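You operate a simulated robot arm through the tools that you are given. There is no shell and no other tool.

Carry out the task below with a simulated robot arm. There is one attempt and no reset: what you move stays moved.

## Task
Change some things over on the top of the stock counter. At the end: the grey feet pack from the top of the stock counter is in the drawer of the stock counter; the blue collars pack is on the top of the stock counter; whatever was shut is shut again. Leave all else as you found it, and nothing knocked over (what rides in a drawer may roll over).

Only the result counts: the job must be done as asked and must still hold three seconds after the hand-in. Knocking over, shifting, dropping, spilling or breaking anything else fails it.

## Robot
A 6-joint arm with a two-finger gripper, fixed in place. Base frame: the origin is at the foot of the arm, x ahead of it, y to its left, z up. Lengths are in mm, angles in rad, forces in N, time in s.
Its first joint turns from -2.897 to 2.897 rad. Payload 2.45 kg.
Tool frame: the origin (TCP) lies between the finger pads and is the grasp point; the fingertips stand 20 mm ahead of it; z points along the fingers, y is the line along which they close. Largest opening 140 mm; the body of the gripper starts 168 mm behind the TCP.
Orientation is that of the tool frame in the base frame, as a unit quaternion [x, y, z, w]. With the fingers straight down and closing along the base's y, the tool's x points along the base's -x, its y along +y and its z along -z.

## Interface
- The arm moves only by the tool move_arm. Its argument "steps" is a list of rows, each an object of numbers (a shift or turn left out is 0, a gripper value left out holds the last): "x", "y", "z": the shift along the base's x, y, z in mm; "ax", "ay", "az": the turn, a rotation vector about the base's x, y, z in rad; "claw": the opening, from 0 (shut) to 1 (fully open). In form: [{"x": .., "y": .., "z": .., "ax": .., "ay": .., "az": .., "claw": ..}, ...]. A call has 1 to 20 rows; each row shifts and turns the commanded pose from where the row before left it. Rows are played at 5 a second. More than 50 mm and 0.15 rad between two rows, or a gripper value outside its range, and nothing of the call is played. Where a pose cannot be reached the arm comes as near as it can. A force on the tool above 40 N (or 10 N above the force at the start of the call, whichever is more), or a blocked arm, ends the call early, and 0.2 s more pass. Each finger travels about 45 mm/s and halts on what it meets, pressing with about 43 N; the grip force reading is that of the motor and also rises with nothing between the fingers. The clock runs only during rows and for 0.2 s after the last one: add rows that do not move to give the fingers time. It gives the time, the measured TCP pose, the force on the tool (base axes), the opening and the grip force at its end, in the units of the frame above (readings bear some noise), with the torque about the TCP (base axes, N m) and any sound that the robot's microphone picked up, and new pictures: "views" is both (left out), scene, wrist or none.
- Cameras (640 x 400 px; columns grow to the right, rows downward): "scene" is fixed at [219.9, 649.8, 1433.8]; the picture's right is [-0.64, -0.77, 0.00], its down [-0.46, 0.38, -0.80] and it looks along [0.62, -0.51, -0.60] (base axes); focal length 316 px, centre (320, 200). "wrist" rides on the gripper at [78, 11, -209] in the tool frame; the picture's right is [-0.14, 0.99, 0.00], its down [-0.92, -0.13, -0.37] and it looks along [-0.37, -0.05, 0.93] (tool axes); focal length 280 px, centre (320, 200).
- pixel_to_xyz(camera, pixels): for up to 12 pixels [column, row] of the newest picture of that camera ("zoom" is the newest enlarged one), the place [x, y, z] in the base frame of the surface seen there, good to about 2 mm. No time passes.
- enlarge(camera, box): a new picture of the part [left, top, right, bottom] of that camera's present view, enlarged. No time passes.
- sign_off(): hands the job in; it is judged then, once.

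Open the gripper and draw the arm clear of the work before you hand the job in, unless the task says otherwise.

The tools are called after "Request:" by a JSON object that holds its "name" and its "arguments". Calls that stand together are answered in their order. move_arm: Moves the arm, as the interface text tells. Its arguments: {"type":"object","properties":{"steps":{"type":"array","items":{"type":"object","properties":{"x":{"type":"number"},"y":{"type":"number"},"z":{"type":"number"},"ax":{"type":"number"},"ay":{"type":"number"},"az":{"type":"number"},"claw":{"type":"number"}}}},"views":{"type":"string","enum":["both","scene","wrist","none"]}},"required":["steps"]} The other tools are called the same way: pixel_to_xyz (camera, pixels) gives the place of the surface under pixels of a picture; enlarge (camera, box) takes an enlarged picture of a part of a camera's view; sign_off () hands the job in.

At the start:

```text
t: 0.0
tcp_pos: [734.3, 361.2, 1157.7]
orientation: [0.0, 1.0, 0.0, 0.0]
contact_force: [-0.1, 0.3, 0.2]
torque: [0.0, 0.0, -0.01]
gripper_width: 139.8
gripper_force: 0.1
```

scene: 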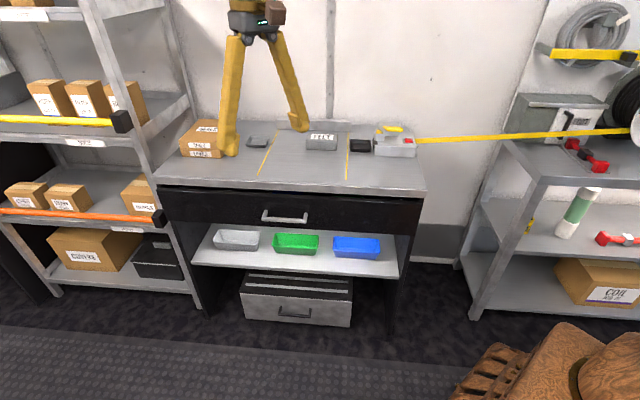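
wrist: 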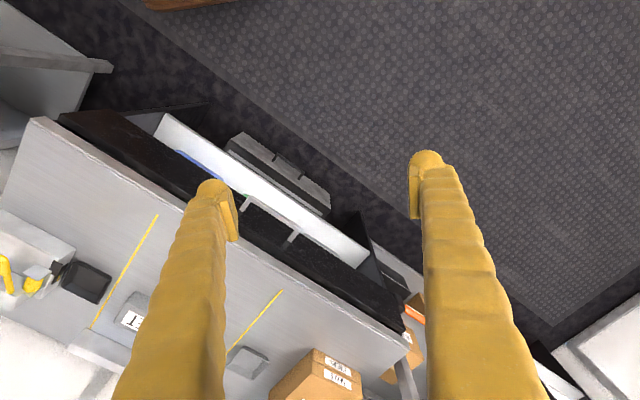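

I see the stock counter with a drawer handle near (285,217) and items on its top around (200,140), (257,142), (322,140), (360,146). I enlarge to read the labels.

Request:
{"name": "enlarge", "arguments": {"camera": "scene", "box": [160, 100, 440, 275]}}

Request:
{"name": "enlarge", "arguments": {"camera": "wrist", "box": [0, 200, 420, 400]}}

Request:
{"name": "pixel_to_xyz", "arguments": {"camera": "scene", "pixels": [[257, 141], [322, 142], [360, 146], [285, 216], [200, 130], [157, 180], [424, 190], [300, 170], [265, 218], [306, 218], [240, 150]]}}

```text
2.29 times, centred on (300, 188) of scene
```

zoom: 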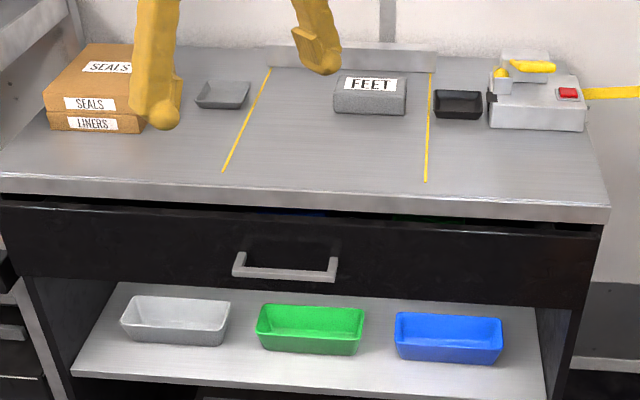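

```text
1.52 times, centred on (210, 300) of wrist
```

zoom: 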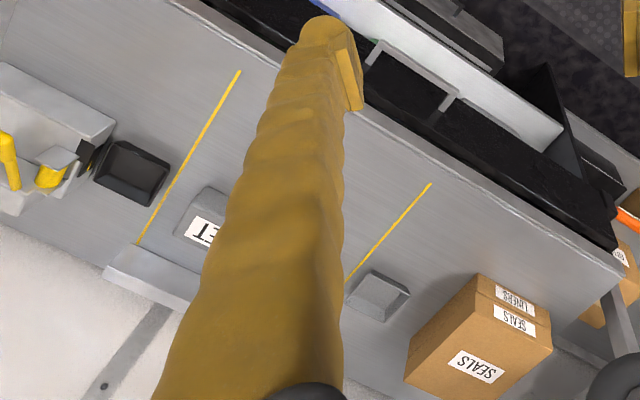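

```text
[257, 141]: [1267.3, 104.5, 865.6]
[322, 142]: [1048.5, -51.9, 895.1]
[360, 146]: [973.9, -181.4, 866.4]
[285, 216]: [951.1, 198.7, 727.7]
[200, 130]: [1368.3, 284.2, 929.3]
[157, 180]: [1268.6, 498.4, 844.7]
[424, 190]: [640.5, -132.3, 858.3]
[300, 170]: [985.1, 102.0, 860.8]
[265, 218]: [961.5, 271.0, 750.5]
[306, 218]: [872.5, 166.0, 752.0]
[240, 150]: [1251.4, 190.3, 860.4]
```

The FEET pack is on the counter top at about (322,142), and through the slit over the drawer front there are blue and green bits inside. I zoom in closer on the pack, the handle and the slit to measure them.

Request:
{"name": "enlarge", "arguments": {"camera": "scene", "box": [290, 115, 386, 175]}}

Request:
{"name": "enlarge", "arguments": {"camera": "scene", "box": [237, 180, 365, 260]}}

Request:
{"name": "pixel_to_xyz", "arguments": {"camera": "zoom", "pixels": [[130, 190], [340, 195], [235, 210], [130, 165], [340, 175], [235, 150], [235, 260], [60, 120], [235, 115], [400, 120], [235, 95]]}}

```text
6.67 times, centred on (338, 145) of scene
```

zoom: 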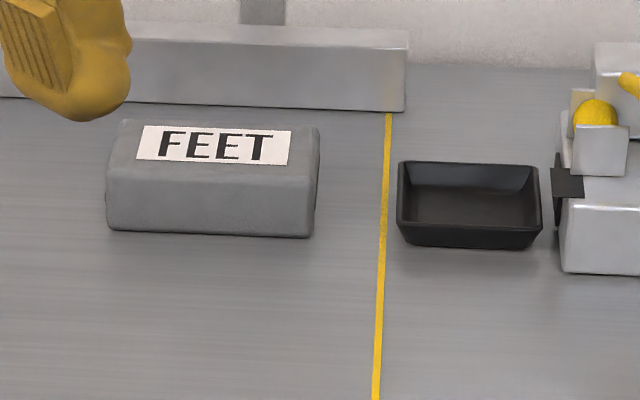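

```text
5.00 times, centred on (301, 220) of scene
```

zoom: 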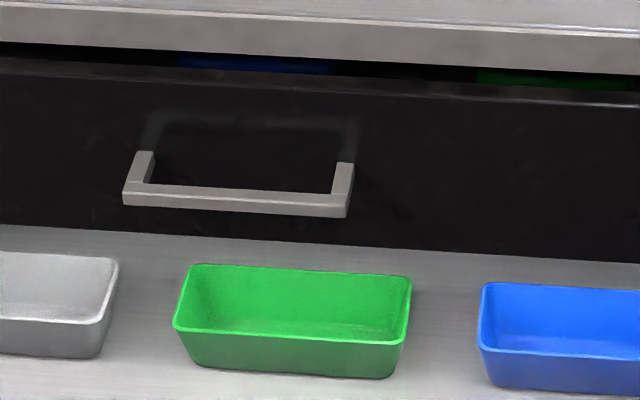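

```text
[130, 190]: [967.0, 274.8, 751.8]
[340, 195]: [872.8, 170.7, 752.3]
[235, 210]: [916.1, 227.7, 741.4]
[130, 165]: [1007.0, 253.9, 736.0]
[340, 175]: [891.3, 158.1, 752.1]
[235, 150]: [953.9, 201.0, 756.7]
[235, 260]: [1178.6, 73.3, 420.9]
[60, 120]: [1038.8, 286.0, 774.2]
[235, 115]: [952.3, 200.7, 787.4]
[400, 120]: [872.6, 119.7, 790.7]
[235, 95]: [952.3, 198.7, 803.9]
```

The bar of the handle sits around (916,228,750), 33 mm clear of the drawer front, whose plane runs at 45°. Now I measure the FEET pack and the counter's surface.

Request:
{"name": "enlarge", "arguments": {"camera": "scene", "box": [290, 115, 386, 175]}}

Request:
{"name": "pixel_to_xyz", "arguments": {"camera": "zoom", "pixels": [[128, 125], [312, 132], [310, 175], [112, 165], [110, 225], [305, 233], [215, 145], [400, 200], [540, 200], [250, 100], [250, 40], [470, 205]]}}

Request:
{"name": "enlarge", "arguments": {"camera": "scene", "box": [160, 110, 288, 190]}}

Request:
{"name": "pixel_to_xyz", "arguments": {"camera": "zoom", "pixels": [[100, 160], [120, 235], [260, 235], [430, 160], [535, 180], [440, 180], [590, 200], [510, 300], [300, 300], [100, 300]]}}

```text
6.67 times, centred on (338, 145) of scene
```

zoom: 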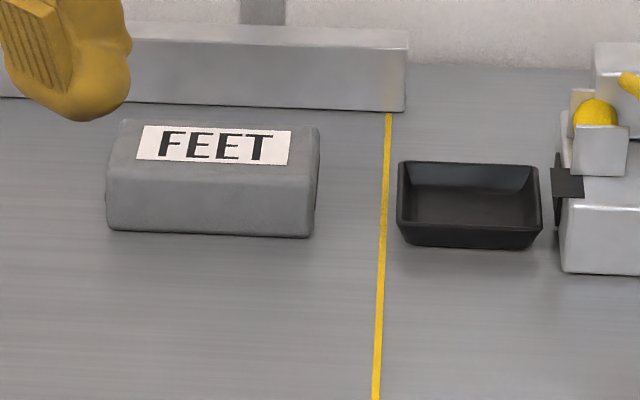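

```text
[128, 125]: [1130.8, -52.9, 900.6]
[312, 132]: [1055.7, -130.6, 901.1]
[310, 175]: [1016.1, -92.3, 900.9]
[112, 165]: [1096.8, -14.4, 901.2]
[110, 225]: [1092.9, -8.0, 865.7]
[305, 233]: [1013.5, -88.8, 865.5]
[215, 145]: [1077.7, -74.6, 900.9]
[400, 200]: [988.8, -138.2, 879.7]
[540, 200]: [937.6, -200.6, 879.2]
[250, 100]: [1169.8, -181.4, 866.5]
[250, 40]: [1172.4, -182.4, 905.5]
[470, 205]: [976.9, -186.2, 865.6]
```

```text
5.00 times, centred on (224, 150) of scene
```

zoom: 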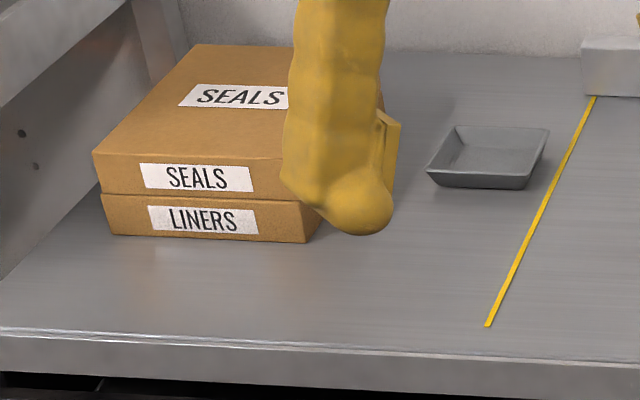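

```text
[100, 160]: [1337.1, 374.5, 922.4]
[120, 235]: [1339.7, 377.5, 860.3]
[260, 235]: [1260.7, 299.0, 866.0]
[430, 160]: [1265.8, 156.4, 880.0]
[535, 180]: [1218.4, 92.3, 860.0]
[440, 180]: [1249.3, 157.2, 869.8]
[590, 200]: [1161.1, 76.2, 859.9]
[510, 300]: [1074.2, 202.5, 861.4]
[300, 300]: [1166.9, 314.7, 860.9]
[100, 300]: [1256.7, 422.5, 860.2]
```

The FEET pack is about 114 x 62 x 41 mm, centred near (1074,-71), top at z≈901; the counter surface is at z≈860. I turn the gripper 45° so it closes square to the drawer front and move above the handle at about (920,223), with a 32 mm opening.

Request:
{"name": "move_arm", "arguments": {"steps": [{"x": 23.25, "y": -17.25, "z": -25, "az": 0.0982, "claw": 0.23}, {"x": 23.25, "y": -17.25, "z": -25, "az": 0.0982}, {"x": 23.25, "y": -17.25, "z": -25, "az": 0.0982}, {"x": 23.25, "y": -17.25, "z": -25, "az": 0.0982}, {"x": 23.25, "y": -17.25, "z": -25, "az": 0.0982}, {"x": 23.25, "y": -17.25, "z": -25, "az": 0.0982}, {"x": 23.25, "y": -17.25, "z": -25, "az": 0.0982}, {"x": 23.25, "y": -17.25, "z": -25, "az": 0.0982}, {}, {}]}}

```text
t: 2.2
tcp_pos: [920.5, 221.9, 956.8]
orientation: [-0.384, 0.923, 0.0, -0.001]
contact_force: [-1.1, 0.1, 0.0]
torque: [0.01, 0.0, 0.02]
gripper_width: 32.3
gripper_force: 0.0
```

scene: 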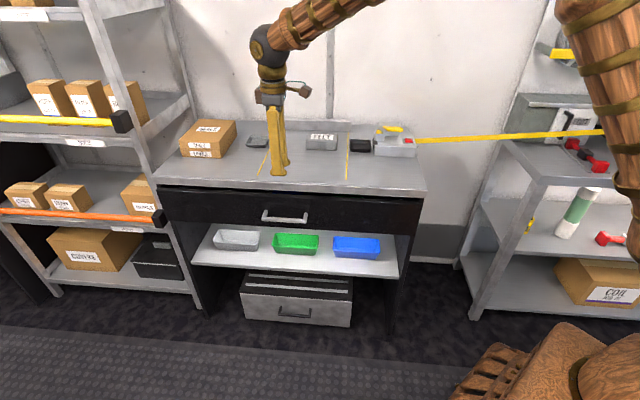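
wrist: 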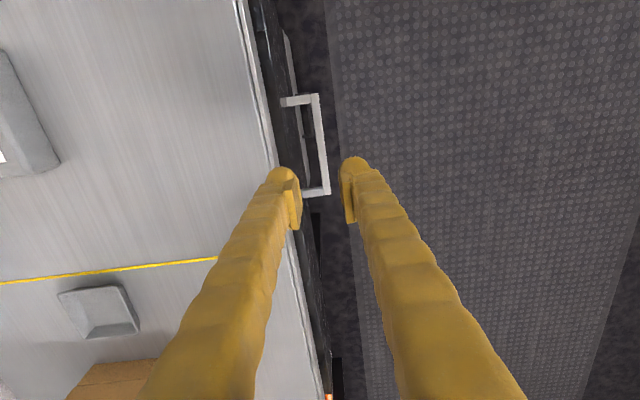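

The gripper is above the handle; in the wrist picture the bar runs from about (315,97) to (325,192). I measure it before going down.

Request:
{"name": "pixel_to_xyz", "arguments": {"camera": "wrist", "pixels": [[315, 100], [320, 140], [325, 185], [295, 101], [280, 100], [262, 60], [250, 60], [275, 130], [286, 140], [300, 215]]}}

Request:
{"name": "enlarge", "arguments": {"camera": "wrist", "box": [230, 60, 390, 220]}}

```text
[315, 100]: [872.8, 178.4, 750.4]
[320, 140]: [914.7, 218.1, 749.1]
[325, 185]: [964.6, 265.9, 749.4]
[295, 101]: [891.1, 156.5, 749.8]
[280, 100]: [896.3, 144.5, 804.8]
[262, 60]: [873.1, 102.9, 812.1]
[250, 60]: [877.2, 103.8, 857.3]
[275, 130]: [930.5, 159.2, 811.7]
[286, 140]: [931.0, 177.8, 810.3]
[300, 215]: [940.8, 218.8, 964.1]
```

```text
2.50 times, centred on (310, 140) of wrist
```

zoom: 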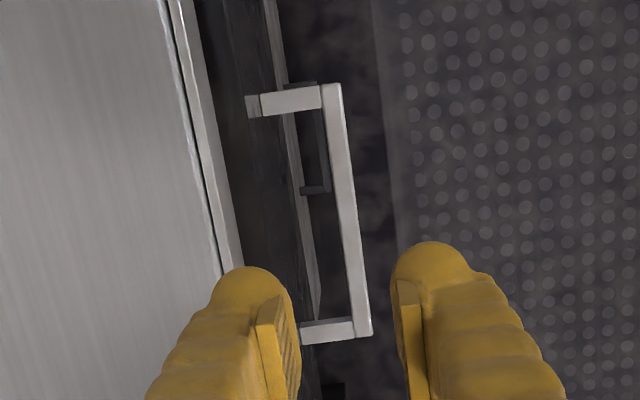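

The bar's centreline is at the gripper's own line (offset within 1 mm), so I go straight down to put the fingers on either side of it.

Request:
{"name": "move_arm", "arguments": {"steps": [{"z": -45}, {"z": -45}, {"z": -40}, {"z": -30}, {"z": -30}, {"z": -24}, {}]}}

```text
t: 3.1
tcp_pos: [920.2, 223.5, 822.0]
orientation: [-0.382, 0.924, 0.0, 0.002]
contact_force: [-8.0, -1.6, 16.0]
torque: [-0.64, -0.21, -0.3]
gripper_width: 30.4
gripper_force: 0.0
stopped in row 4: the force on the tool passed its limit at 84 N (the readings are from after the stop); the commanded pose is now the measured one
```

scene: 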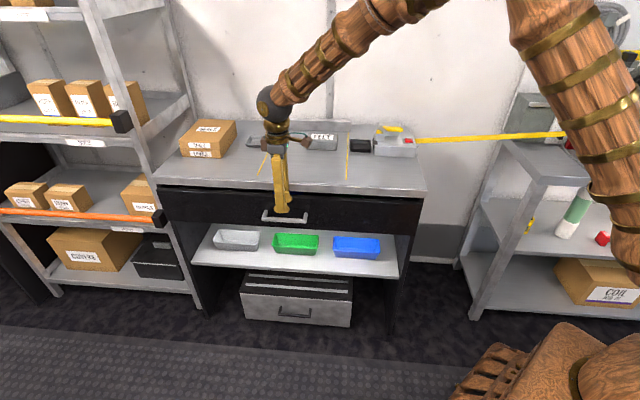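
wrist: 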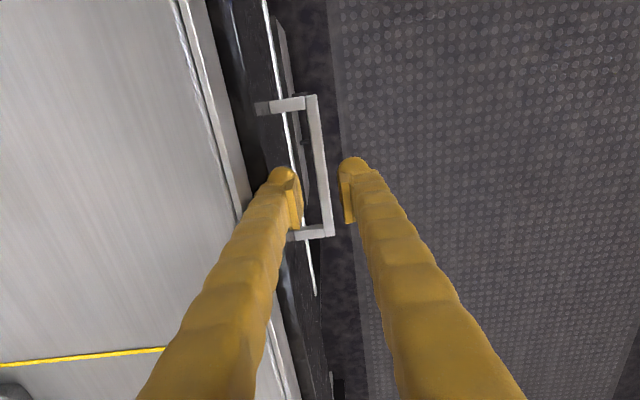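

The descent stopped with a contact at TCP z≈822 (fingertips ≈802), so the inner finger touched something, likely the drawer front's top edge. I look closely before moving.

Request:
{"name": "enlarge", "arguments": {"camera": "scene", "box": [237, 140, 333, 230]}}

Request:
{"name": "enlarge", "arguments": {"camera": "wrist", "box": [220, 130, 380, 250]}}

Request:
{"name": "pixel_to_xyz", "arguments": {"camera": "wrist", "pixels": [[268, 185], [275, 175], [283, 170], [290, 170], [297, 185], [297, 215], [258, 210], [245, 200], [225, 150], [262, 140], [285, 140], [320, 150]]}}

```text
4.44 times, centred on (285, 185) of scene
```

zoom: 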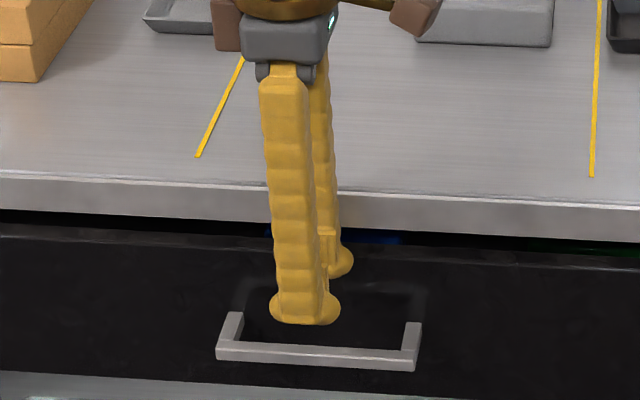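

```text
3.33 times, centred on (300, 190) of wrist
```

zoom: 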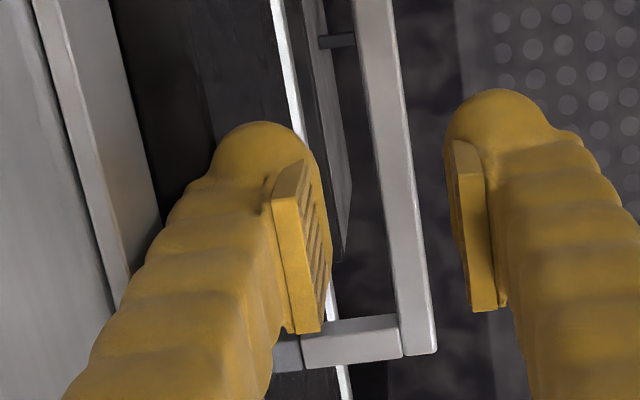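

```text
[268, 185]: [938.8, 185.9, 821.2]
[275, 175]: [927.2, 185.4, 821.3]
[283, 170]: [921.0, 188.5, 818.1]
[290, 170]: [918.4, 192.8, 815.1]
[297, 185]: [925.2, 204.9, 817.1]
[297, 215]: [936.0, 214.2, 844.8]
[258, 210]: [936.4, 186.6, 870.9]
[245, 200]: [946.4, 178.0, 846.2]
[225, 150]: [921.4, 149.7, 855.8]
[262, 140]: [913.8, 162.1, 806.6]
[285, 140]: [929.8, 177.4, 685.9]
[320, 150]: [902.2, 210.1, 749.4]
```

The finger bodies are about 22 mm thick at the tip including the pad, so the inner finger's back caught the drawer front's top edge. I measure the bar's edges and the gap more exactly.

Request:
{"name": "pixel_to_xyz", "arguments": {"camera": "zoom", "pixels": [[358, 20], [370, 20], [385, 20], [395, 20], [372, 150], [385, 150], [400, 150], [388, 280], [402, 280], [420, 280], [275, 100], [255, 20]]}}

```text
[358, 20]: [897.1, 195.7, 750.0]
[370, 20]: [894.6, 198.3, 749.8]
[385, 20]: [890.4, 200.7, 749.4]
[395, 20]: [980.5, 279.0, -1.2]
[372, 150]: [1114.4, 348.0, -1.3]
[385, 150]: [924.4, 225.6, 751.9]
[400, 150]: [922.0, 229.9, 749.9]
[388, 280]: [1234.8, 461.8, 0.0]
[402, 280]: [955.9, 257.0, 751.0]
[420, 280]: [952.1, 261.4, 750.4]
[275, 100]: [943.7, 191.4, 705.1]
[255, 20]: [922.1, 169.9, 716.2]
```

The bar spans s from -497 to -486 (along the outward normal) and the front is at -532, a 35 mm gap. I lift a little, shift 6 mm outward so the 22 mm finger is centred in the gap, and go down slowly.

Request:
{"name": "move_arm", "arguments": {"steps": [{"z": 15}, {"x": -4.0, "y": 4.0}, {"z": -20}, {"z": -15}, {"z": -15}, {"z": -15}, {}]}}

```text
t: 4.7
tcp_pos: [915.6, 227.3, 770.2]
orientation: [-0.383, 0.924, -0.001, 0.001]
contact_force: [0.3, -0.2, 0.7]
torque: [0.03, 0.01, 0.02]
gripper_width: 32.2
gripper_force: 0.0
```

scene: 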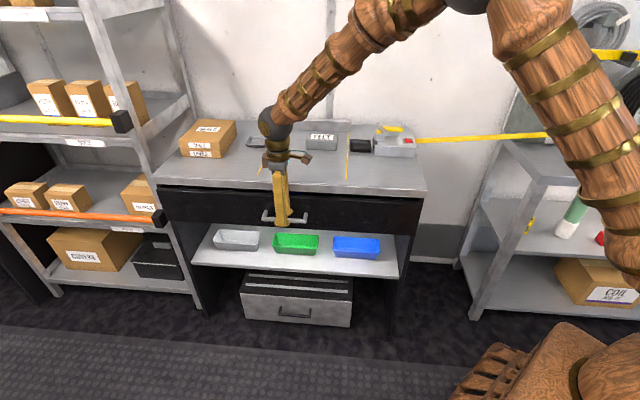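
wrist: 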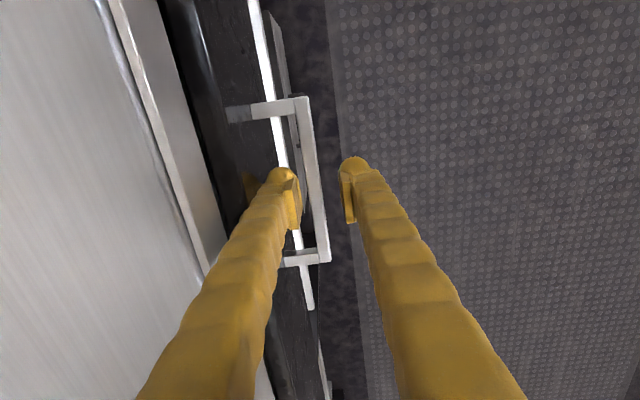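

No contact now and the fingertips are level with the bar's top. I continue down about 28 mm so the bar lies between the pads.

Request:
{"name": "move_arm", "arguments": {"steps": [{"z": -10}, {"z": -10}, {"z": -8}, {}]}}

```text
t: 5.7
tcp_pos: [916.0, 227.4, 741.2]
orientation: [-0.383, 0.924, 0.001, 0.001]
contact_force: [0.3, -0.1, -0.5]
torque: [-0.01, 0.01, 0.0]
gripper_width: 32.1
gripper_force: 0.0
```

scene: 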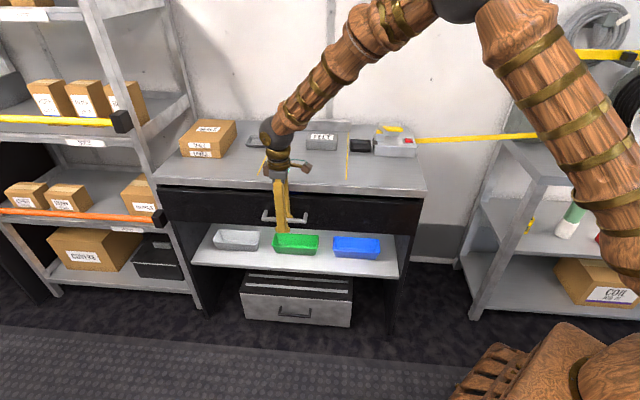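
wrist: 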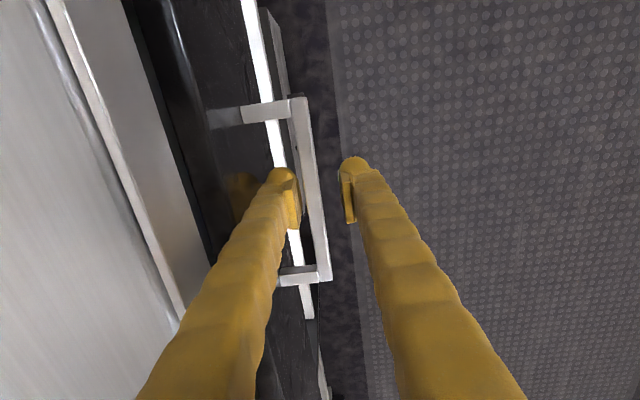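

The bar is between the pads. I centre on it, close to about 14 mm (loosely round the 11 mm bar), and begin pulling the drawer out along the normal.

Request:
{"name": "move_arm", "arguments": {"steps": [{"x": 3.0, "y": -3.0, "claw": 0.1}, {}, {"x": -7, "y": 7}, {"x": -10, "y": 10}, {"x": -10, "y": 10}, {"x": -10, "y": 10}, {}]}}

```text
t: 7.3
tcp_pos: [881.3, 261.7, 742.1]
orientation: [-0.383, 0.924, -0.001, 0.001]
contact_force: [0.1, 0.2, 0.4]
torque: [-0.05, -0.03, 0.05]
gripper_width: 14.2
gripper_force: 0.2
```

scene: 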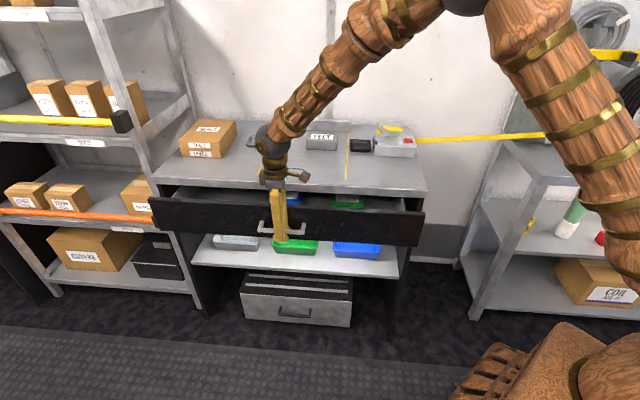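
wrist: 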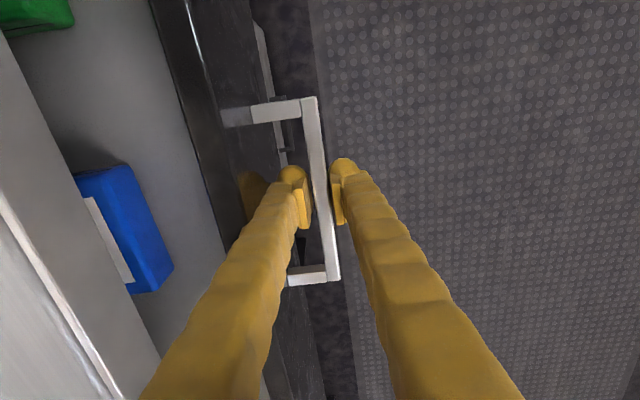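

The drawer slides freely; a blue and a green pack are visible inside. I keep pulling it further out.

Request:
{"name": "move_arm", "arguments": {"steps": [{"x": -12, "y": 12}, {"x": -14, "y": 14}, {"x": -14, "y": 14}, {"x": -14, "y": 14}, {"x": -14, "y": 14}, {"x": -14, "y": 14}, {"x": -14, "y": 14}, {"x": -12, "y": 12}, {"x": -6, "y": 6}, {}]}}

```text
t: 9.5
tcp_pos: [767.5, 375.9, 741.2]
orientation: [-0.384, 0.924, 0.0, 0.002]
contact_force: [0.4, 0.1, 0.9]
torque: [-0.02, -0.03, 0.0]
gripper_width: 14.3
gripper_force: 0.2
```

scene: 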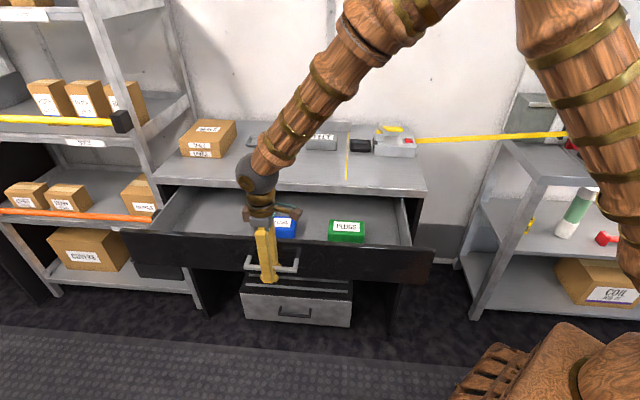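
wrist: 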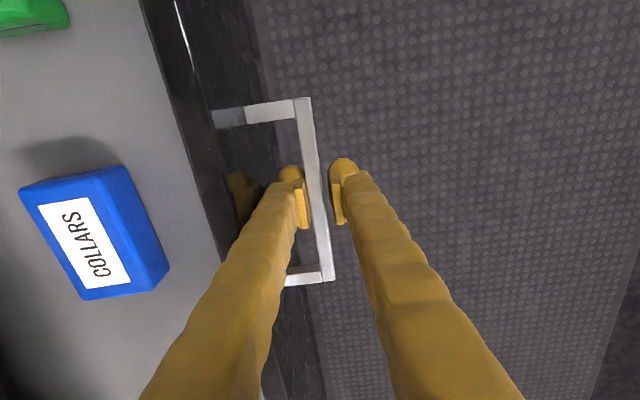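

The blue COLLARS pack at about (95,235) in the wrist picture is now uncovered. I look into the drawer to measure it before deciding whether to pull more.

Request:
{"name": "enlarge", "arguments": {"camera": "scene", "box": [110, 150, 446, 360]}}

Request:
{"name": "pixel_to_xyz", "arguments": {"camera": "wrist", "pixels": [[22, 188], [78, 172], [125, 168], [165, 268], [130, 285], [85, 298], [85, 240], [60, 20], [100, 100], [190, 250], [100, 370], [170, 100]]}}

Request:
{"name": "pixel_to_xyz", "arguments": {"camera": "scene", "pixels": [[345, 230], [345, 222], [330, 240], [363, 242], [363, 222], [330, 222], [200, 210], [180, 225], [235, 200], [350, 197], [390, 215], [285, 235]]}}

```text
1.90 times, centred on (278, 255) of scene
```

zoom: 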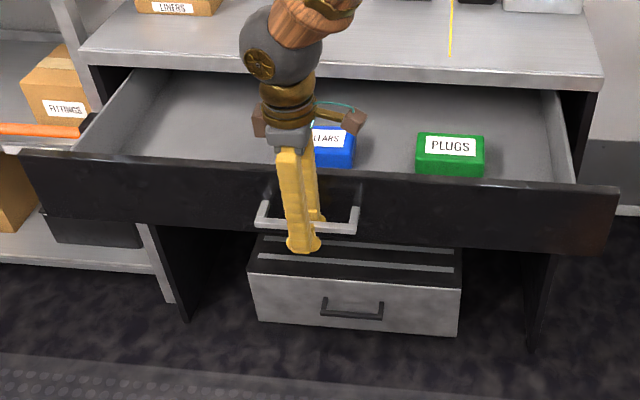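

```text
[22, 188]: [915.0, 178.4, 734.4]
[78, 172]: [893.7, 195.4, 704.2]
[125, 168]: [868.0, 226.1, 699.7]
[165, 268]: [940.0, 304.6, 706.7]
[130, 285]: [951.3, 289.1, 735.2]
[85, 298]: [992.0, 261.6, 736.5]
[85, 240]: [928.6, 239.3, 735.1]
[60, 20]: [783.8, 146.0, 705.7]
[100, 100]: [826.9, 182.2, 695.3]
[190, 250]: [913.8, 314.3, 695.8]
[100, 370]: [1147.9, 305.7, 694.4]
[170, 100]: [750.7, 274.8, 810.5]
```

```text
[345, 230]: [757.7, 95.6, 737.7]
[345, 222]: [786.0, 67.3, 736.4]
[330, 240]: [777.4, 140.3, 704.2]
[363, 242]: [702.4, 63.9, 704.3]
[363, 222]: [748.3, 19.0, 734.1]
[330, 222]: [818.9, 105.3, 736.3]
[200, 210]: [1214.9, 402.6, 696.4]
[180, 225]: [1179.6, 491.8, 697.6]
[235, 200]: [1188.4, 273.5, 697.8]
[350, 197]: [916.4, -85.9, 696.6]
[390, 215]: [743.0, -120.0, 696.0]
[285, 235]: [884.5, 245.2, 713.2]
```

The COLLARS pack is centred near (930,240), top z≈735, drawer floor z≈695, and its back edge is only about 25 mm from the counter edge. I pull the drawer another ~55 mm for finger clearance, watching the force.

Request:
{"name": "move_arm", "arguments": {"steps": [{"x": -7, "y": 7}, {"x": -8, "y": 8}, {"x": -8, "y": 8}, {"x": -8, "y": 8}, {"x": -5, "y": 5}, {"x": -3, "y": 3}, {}]}}

```text
t: 11.1
tcp_pos: [729.0, 414.7, 741.6]
orientation: [-0.382, 0.924, -0.001, 0.001]
contact_force: [-0.9, 0.0, -0.9]
torque: [0.03, -0.02, -0.01]
gripper_width: 13.9
gripper_force: 0.2
```

scene: 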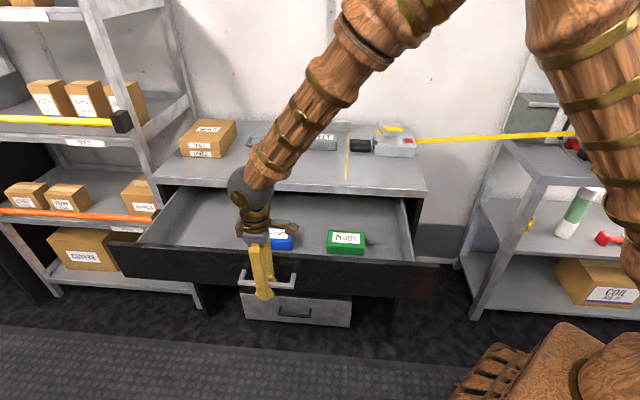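
wrist: 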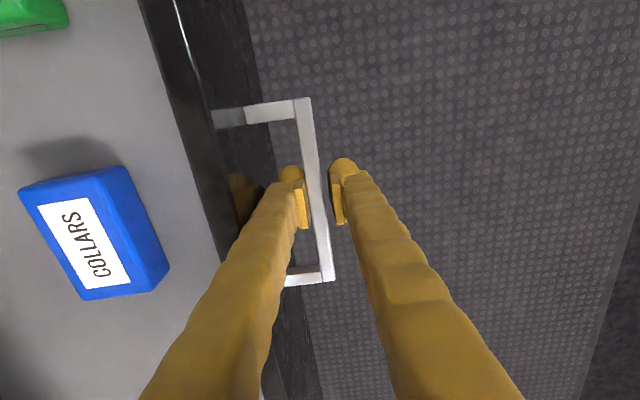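

The drawer is now about 270 mm out. I open the fingers slightly, centre them in the gap and lift straight up clear of the handle.

Request:
{"name": "move_arm", "arguments": {"steps": [{"x": -2, "y": 2, "claw": 0.22}, {}, {"z": 20}, {"z": 40}, {"z": 45}, {"z": 45}, {"z": 45}, {}]}}

```text
t: 12.9
tcp_pos: [725.6, 414.1, 937.1]
orientation: [-0.382, 0.924, 0.0, 0.002]
contact_force: [0.3, -0.4, 1.1]
torque: [0.05, 0.01, 0.01]
gripper_width: 30.6
gripper_force: 0.0
```

scene: 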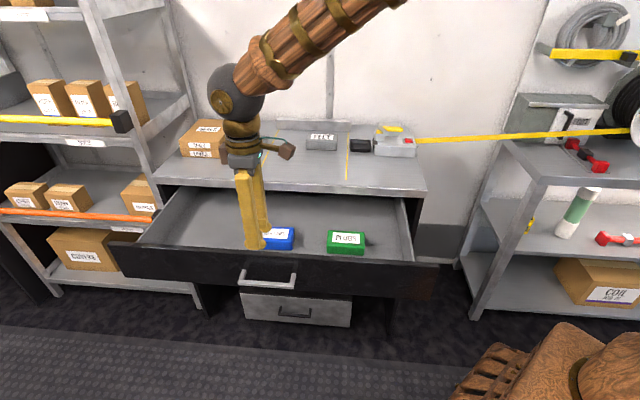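
wrist: 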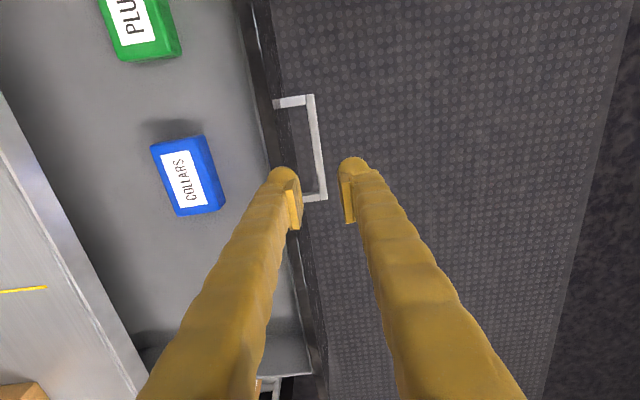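

Clear of the handle. I measure the blue pack's corners in the wrist picture (top face about (150,148),(203,138),(225,205),(178,215)).

Request:
{"name": "enlarge", "arguments": {"camera": "wrist", "box": [130, 115, 250, 235]}}

Request:
{"name": "pixel_to_xyz", "arguments": {"camera": "zoom", "pixels": [[115, 175], [330, 120], [310, 110], [400, 365], [385, 380], [260, 405], [250, 395], [125, 185], [270, 260], [410, 370]]}}

```text
3.33 times, centred on (190, 175) of wrist
```

zoom: 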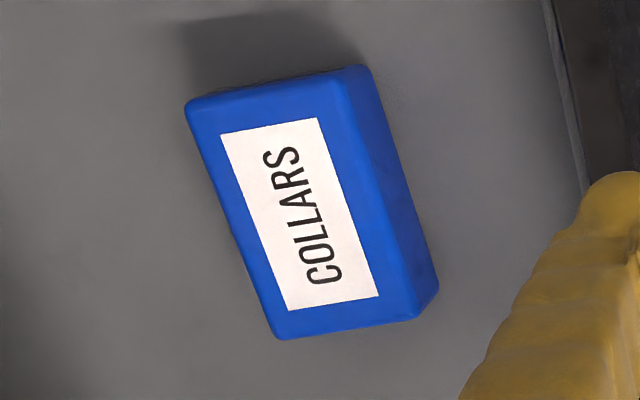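

```text
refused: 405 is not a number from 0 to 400
```

Request:
{"name": "pixel_to_xyz", "arguments": {"camera": "zoom", "pixels": [[190, 105], [330, 78], [362, 72], [435, 285], [410, 315], [280, 335], [300, 220], [195, 115], [350, 90], [405, 305], [285, 325], [380, 180]]}}

```text
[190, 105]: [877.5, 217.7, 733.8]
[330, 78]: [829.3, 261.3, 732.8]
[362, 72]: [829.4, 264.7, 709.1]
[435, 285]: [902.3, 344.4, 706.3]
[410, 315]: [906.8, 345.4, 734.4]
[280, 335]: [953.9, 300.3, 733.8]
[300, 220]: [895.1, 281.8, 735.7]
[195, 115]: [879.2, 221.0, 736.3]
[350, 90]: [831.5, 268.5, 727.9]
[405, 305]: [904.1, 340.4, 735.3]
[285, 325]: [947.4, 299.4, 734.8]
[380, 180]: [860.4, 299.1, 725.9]
```

The blue pack spans s -466..-399, t 772..886 (rotated about 0.04 rad), so its centre is about (892,281). I move above it with the gripper turned 0.04 rad and opened to 100 mm, then partway down.

Request:
{"name": "move_arm", "arguments": {"steps": [{"x": 33.3, "y": -26.6, "az": 0.02, "claw": 0.72}, {"x": 33.3, "y": -26.6, "az": 0.02}, {"x": 33.3, "y": -26.6}, {"x": 33.3, "y": -26.6}, {"x": 33.2, "y": -26.7}, {}, {"z": -40}, {"z": -40}, {}]}}

```text
t: 14.9
tcp_pos: [891.6, 284.1, 856.5]
orientation: [-0.401, 0.916, 0.0, 0.001]
contact_force: [-0.2, -0.6, -0.8]
torque: [-0.01, -0.01, 0.01]
gripper_width: 100.8
gripper_force: 0.1
```

scene: 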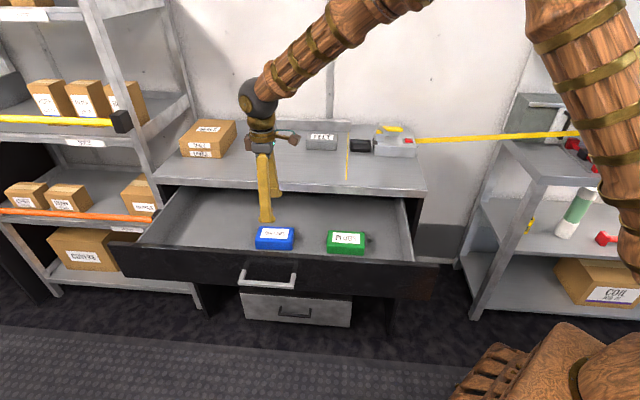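
wrist: 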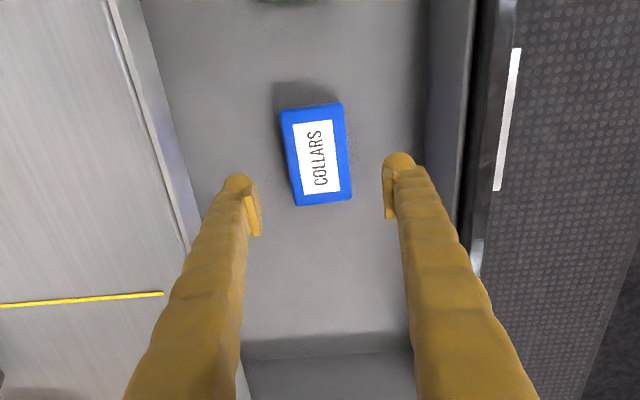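

The pack sits between the finger lines at (318,155). I verify its centre once more from this closer view.

Request:
{"name": "pixel_to_xyz", "arguments": {"camera": "wrist", "pixels": [[284, 113], [340, 106], [348, 196], [298, 203], [318, 157], [284, 150], [345, 150]]}}

```text
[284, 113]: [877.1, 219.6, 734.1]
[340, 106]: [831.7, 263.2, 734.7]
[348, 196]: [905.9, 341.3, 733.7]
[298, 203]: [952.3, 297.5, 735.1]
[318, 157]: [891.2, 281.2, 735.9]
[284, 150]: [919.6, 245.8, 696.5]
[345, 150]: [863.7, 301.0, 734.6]
```

The centre is (892,280.5), so I correct 3 mm in y and descend to TCP z≈720 with the fingers on either side.

Request:
{"name": "move_arm", "arguments": {"steps": [{"y": -3, "z": -40}, {"z": -40}, {"z": -30}, {"z": -15}, {"z": -10}, {}]}}

```text
t: 16.3
tcp_pos: [891.8, 279.7, 722.5]
orientation: [-0.401, 0.916, -0.001, 0.002]
contact_force: [-0.6, -0.3, -1.1]
torque: [-0.02, -0.03, 0.01]
gripper_width: 100.5
gripper_force: 0.0
```

scene: 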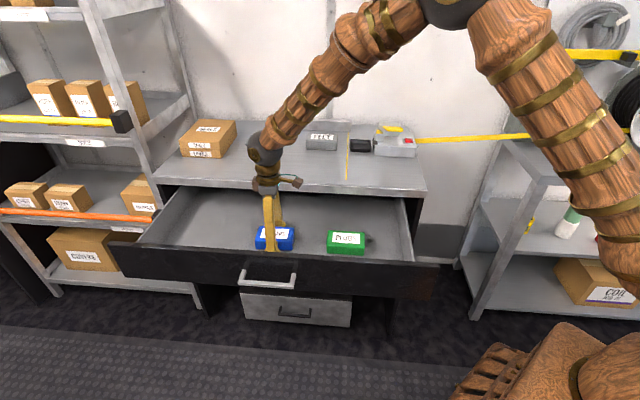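
wrist: 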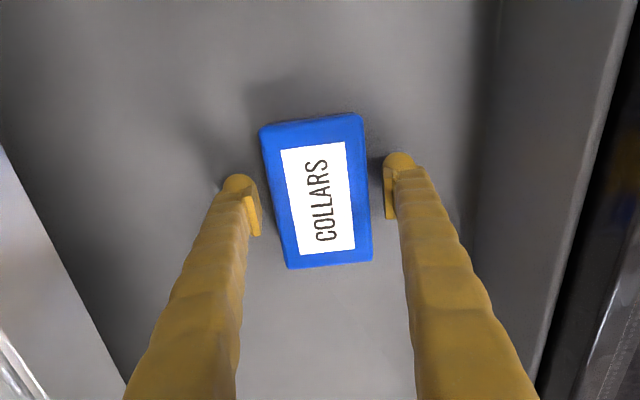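

The fingers straddle the pack without contact. I close on it.

Request:
{"name": "move_arm", "arguments": {"steps": [{"claw": 0.3}, {}, {}, {}, {}], "views": "wrist"}}

```text
t: 17.5
tcp_pos: [894.4, 279.9, 723.8]
orientation: [-0.402, 0.916, 0.001, 0.001]
contact_force: [0.6, -0.1, 0.9]
torque: [-0.01, 0.01, 0.06]
gripper_width: 76.3
gripper_force: 42.9
```

wrist: 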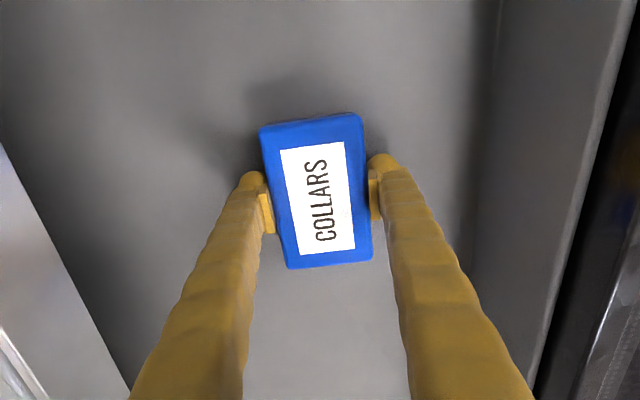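

Grip reads 76 mm at 43 N. I lift a little to see that the pack comes along.

Request:
{"name": "move_arm", "arguments": {"steps": [{"z": 8}, {"z": 12}, {"z": 20}, {}]}}

```text
t: 18.5
tcp_pos: [892.8, 280.2, 762.5]
orientation: [-0.401, 0.916, -0.001, 0.001]
contact_force: [-0.8, -0.7, -2.4]
torque: [0.02, -0.02, 0.0]
gripper_width: 76.4
gripper_force: 42.8
```

scene: 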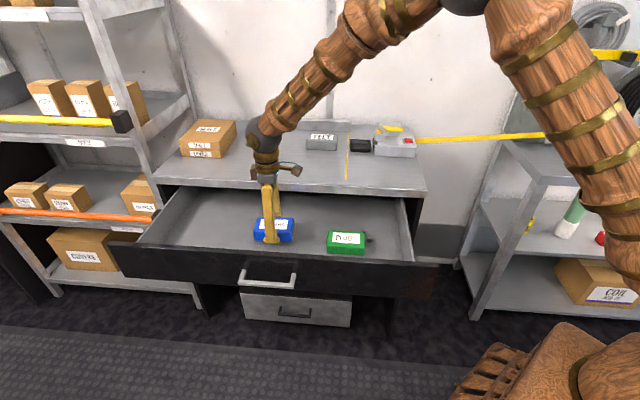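
wrist: 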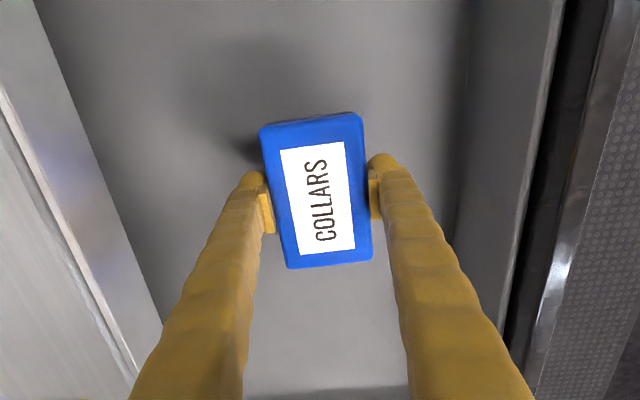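

The pack is held and lifts cleanly (about 2.4 N). I check the counter for a free, reachable placing spot, measuring the yellow lines and the other items.

Request:
{"name": "enlarge", "arguments": {"camera": "scene", "box": [280, 115, 440, 215]}}

Request:
{"name": "pixel_to_xyz", "arguments": {"camera": "scene", "pixels": [[346, 178], [348, 145], [370, 175], [400, 175], [330, 172], [320, 165], [380, 152], [376, 155], [410, 158], [395, 150]]}}

```text
4.00 times, centred on (360, 165) of scene
```

zoom: 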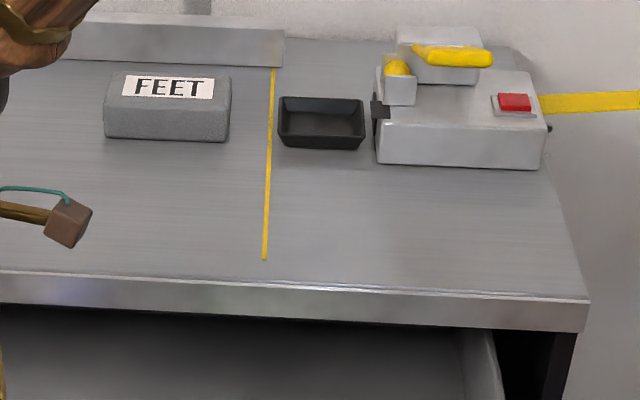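

```text
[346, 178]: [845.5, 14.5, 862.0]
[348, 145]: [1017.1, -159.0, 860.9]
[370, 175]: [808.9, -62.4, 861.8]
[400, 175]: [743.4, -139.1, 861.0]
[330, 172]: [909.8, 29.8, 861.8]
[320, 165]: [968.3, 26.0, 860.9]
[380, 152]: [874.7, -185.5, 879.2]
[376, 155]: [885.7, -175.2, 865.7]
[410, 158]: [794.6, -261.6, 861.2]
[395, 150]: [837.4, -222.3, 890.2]
```

The strip between the right yellow line (t≈608) and the FEET pack's front is free; a spot at about (933,42) keeps 110 mm from the FEET pack. I raise the blue pack to z≈960 and carry it over there.

Request:
{"name": "move_arm", "arguments": {"steps": [{"z": 30}, {"z": 45}, {"z": 45}, {"z": 45}, {"z": 33}, {"x": 6.8, "y": -39.7, "az": -0.02}, {"x": 6.8, "y": -39.7, "az": -0.02}, {"x": 6.8, "y": -39.7}, {"x": 6.8, "y": -39.7}, {"x": 6.8, "y": -39.7}, {"x": 6.6, "y": -39.5}, {}, {}]}}

```text
t: 21.3
tcp_pos: [934.1, 43.1, 960.6]
orientation: [-0.382, 0.924, 0.0, 0.001]
contact_force: [0.0, 0.7, -1.1]
torque: [0.02, -0.02, -0.03]
gripper_width: 76.3
gripper_force: 43.4
```

scene: 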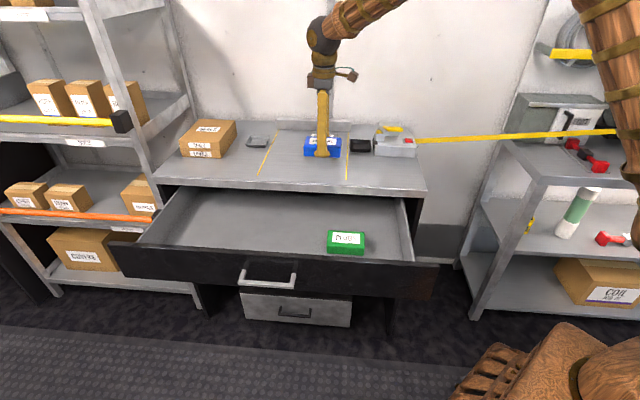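
wrist: 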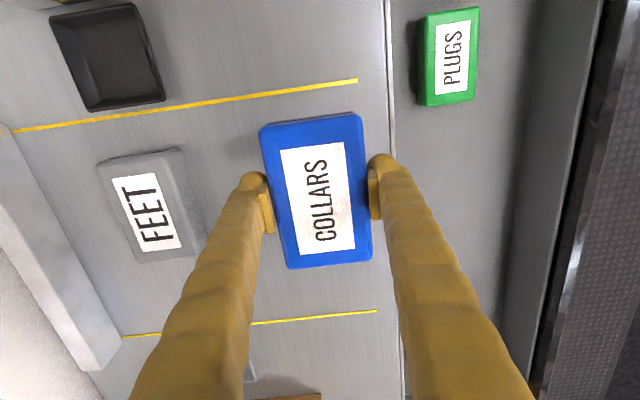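

The blue pack hangs over the free spot between the lines. I lower it gently to the counter surface (expected contact at TCP z≈889).

Request:
{"name": "move_arm", "arguments": {"steps": [{"z": -30}, {"z": -20}, {"z": -12}, {"z": -5}, {"z": -3}, {}]}}

```text
t: 22.7
tcp_pos: [933.2, 43.0, 889.9]
orientation: [-0.382, 0.924, -0.001, 0.001]
contact_force: [0.1, 0.2, -2.0]
torque: [0.06, -0.02, 0.03]
gripper_width: 76.1
gripper_force: 42.8
```

scene: 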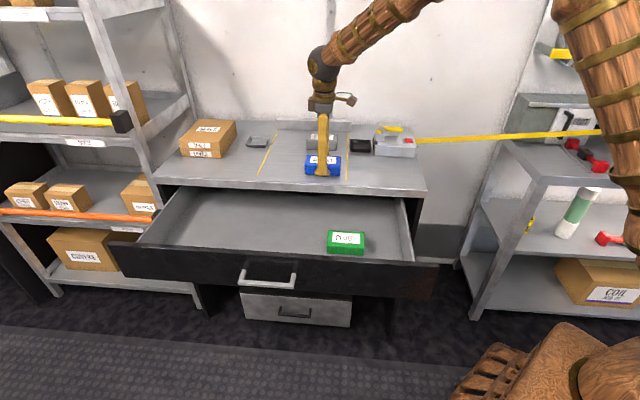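
wrist: 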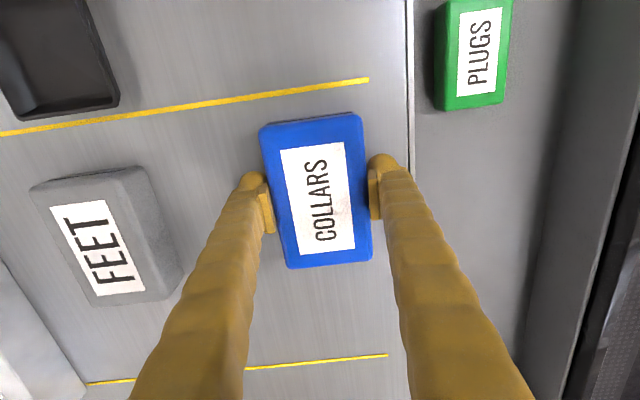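

Still only the pack's weight shows. I lower another few millimetres in 1 mm rows until contact.

Request:
{"name": "move_arm", "arguments": {"steps": [{"z": -1}, {"z": -1}, {}], "views": "none"}}

Request:
{"name": "enlarge", "arguments": {"camera": "scene", "box": [290, 130, 370, 190]}}

```text
t: 23.5
tcp_pos: [933.3, 41.3, 887.5]
orientation: [-0.382, 0.924, -0.001, 0.001]
contact_force: [-0.4, 0.0, -2.2]
torque: [-0.02, 0.0, 0.0]
gripper_width: 76.0
gripper_force: 42.8
```

```text
6.67 times, centred on (330, 160) of scene
```

zoom: 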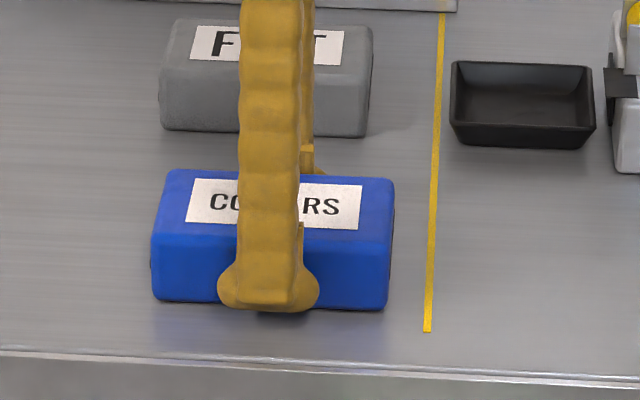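

Near contact but not there. I continue 1 mm at a time.

Request:
{"name": "move_arm", "arguments": {"steps": [{"z": -1}, {"z": -1}, {}], "views": "none"}}

```text
t: 24.3
tcp_pos: [932.7, 41.7, 886.3]
orientation: [-0.383, 0.924, -0.001, 0.002]
contact_force: [-7.6, -0.2, 23.8]
torque: [-0.24, 0.43, -0.03]
gripper_width: 76.1
gripper_force: 43.3
```

Contact reached (24 N up). I ease up 1 mm and open the fingers to 105 mm.

Request:
{"name": "move_arm", "arguments": {"steps": [{"z": 1}, {"claw": 0.6}, {"claw": 0.72}, {}, {}]}}

```text
t: 25.5
tcp_pos: [933.0, 42.0, 887.9]
orientation: [-0.383, 0.924, -0.001, 0.001]
contact_force: [-1.6, -0.3, 0.0]
torque: [-0.03, -0.02, -0.01]
gripper_width: 100.9
gripper_force: 0.0
```

scene: 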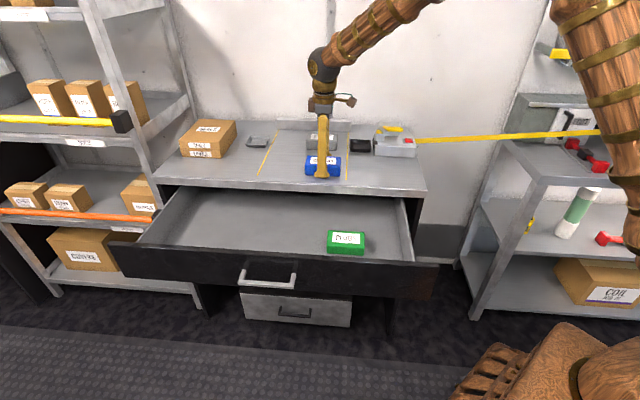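
wrist: 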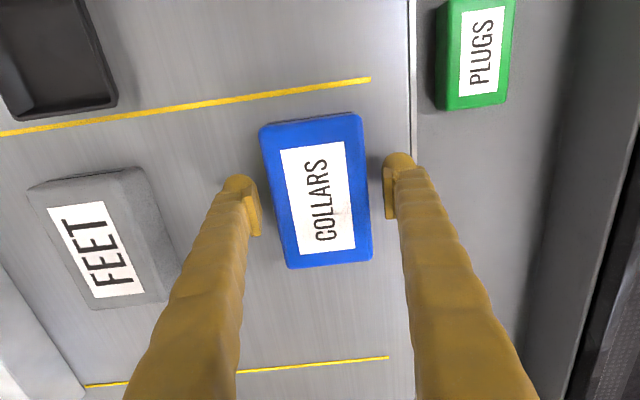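

The blue pack rests on the counter. I lift straight up 110 mm, then move toward the FEET pack to see how far the arm reaches with the tool straight down.

Request:
{"name": "move_arm", "arguments": {"steps": [{"z": 30}, {"z": 40}, {"z": 40}, {"x": 35, "y": -28}, {"x": 35, "y": -28}, {"x": 35, "y": -28}, {"x": 35, "y": -28}, {}]}}

```text
t: 27.3
tcp_pos: [1074.7, -69.8, 994.8]
orientation: [-0.383, 0.924, -0.001, 0.002]
contact_force: [-0.5, 0.2, -1.2]
torque: [-0.01, 0.01, 0.02]
gripper_width: 100.8
gripper_force: 0.1
```

scene: 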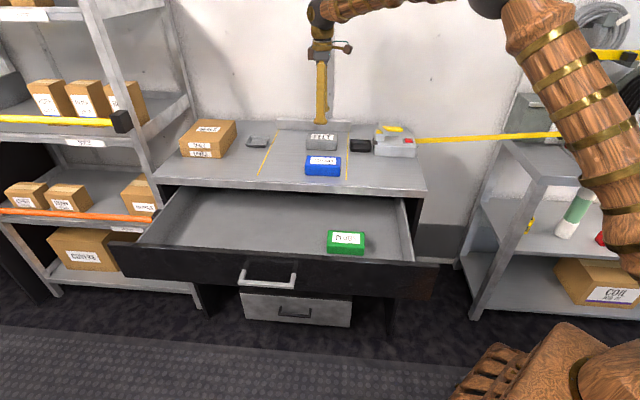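
wrist: 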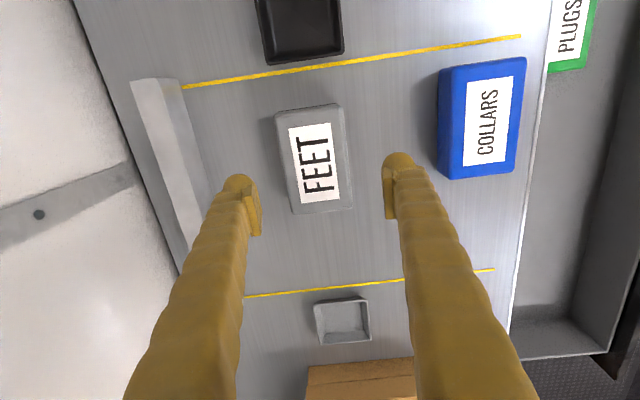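

The arm reaches the FEET pack with the tool straight down. I measure the pack and the rail behind it to place the fingers.

Request:
{"name": "enlarge", "arguments": {"camera": "wrist", "box": [180, 70, 440, 250]}}

Request:
{"name": "pixel_to_xyz", "arguments": {"camera": "wrist", "pixels": [[278, 116], [338, 106], [351, 204], [296, 210], [315, 160], [272, 118], [185, 100], [200, 170], [215, 140], [255, 140], [345, 104], [354, 208]]}}

```text
2.22 times, centred on (310, 160) of wrist
```

zoom: 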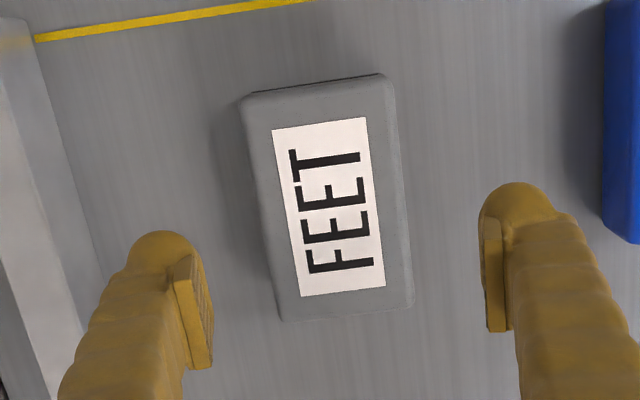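

```text
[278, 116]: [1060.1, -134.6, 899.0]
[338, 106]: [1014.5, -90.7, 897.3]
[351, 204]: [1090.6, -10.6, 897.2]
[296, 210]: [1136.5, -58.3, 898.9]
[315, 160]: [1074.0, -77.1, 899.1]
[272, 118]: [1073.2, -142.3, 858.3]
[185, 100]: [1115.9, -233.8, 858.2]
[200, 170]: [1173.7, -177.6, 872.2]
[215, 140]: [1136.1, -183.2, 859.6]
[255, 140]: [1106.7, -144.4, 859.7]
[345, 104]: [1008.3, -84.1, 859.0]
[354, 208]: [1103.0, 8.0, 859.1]
```

The FEET pack's centre is (1075.4,-73.6), square with the gripper, so I correct by (+0.8,-3.7) and descend to z≈888 around it.

Request:
{"name": "move_arm", "arguments": {"steps": [{"x": 0.8, "y": -3.7, "z": -30}, {"z": -30}, {"z": -25}, {"z": -12}, {"z": -9}, {}]}}

```text
t: 28.7
tcp_pos: [1073.6, -72.7, 890.8]
orientation: [-0.383, 0.924, -0.001, 0.002]
contact_force: [-0.7, 0.1, 0.9]
torque: [0.0, -0.01, 0.02]
gripper_width: 100.8
gripper_force: 0.1
```

scene: 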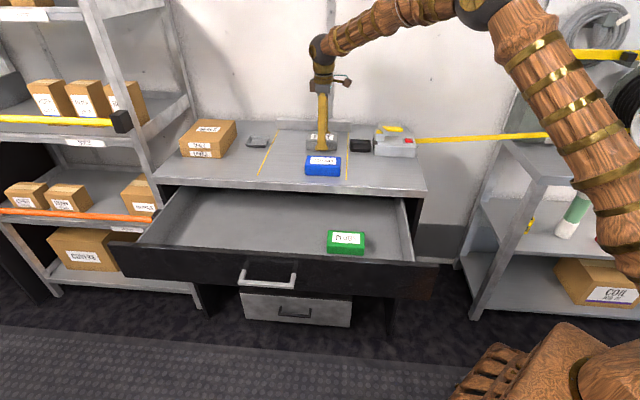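
wrist: 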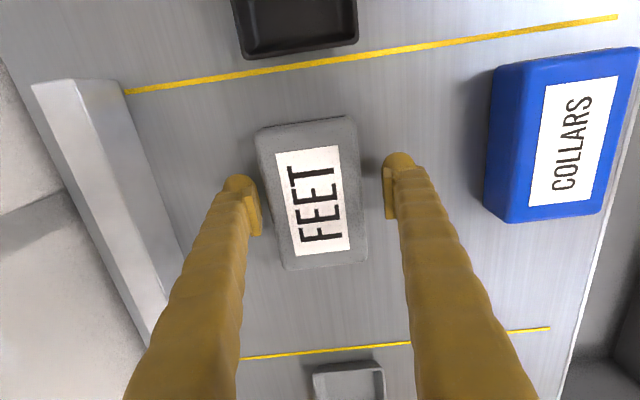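

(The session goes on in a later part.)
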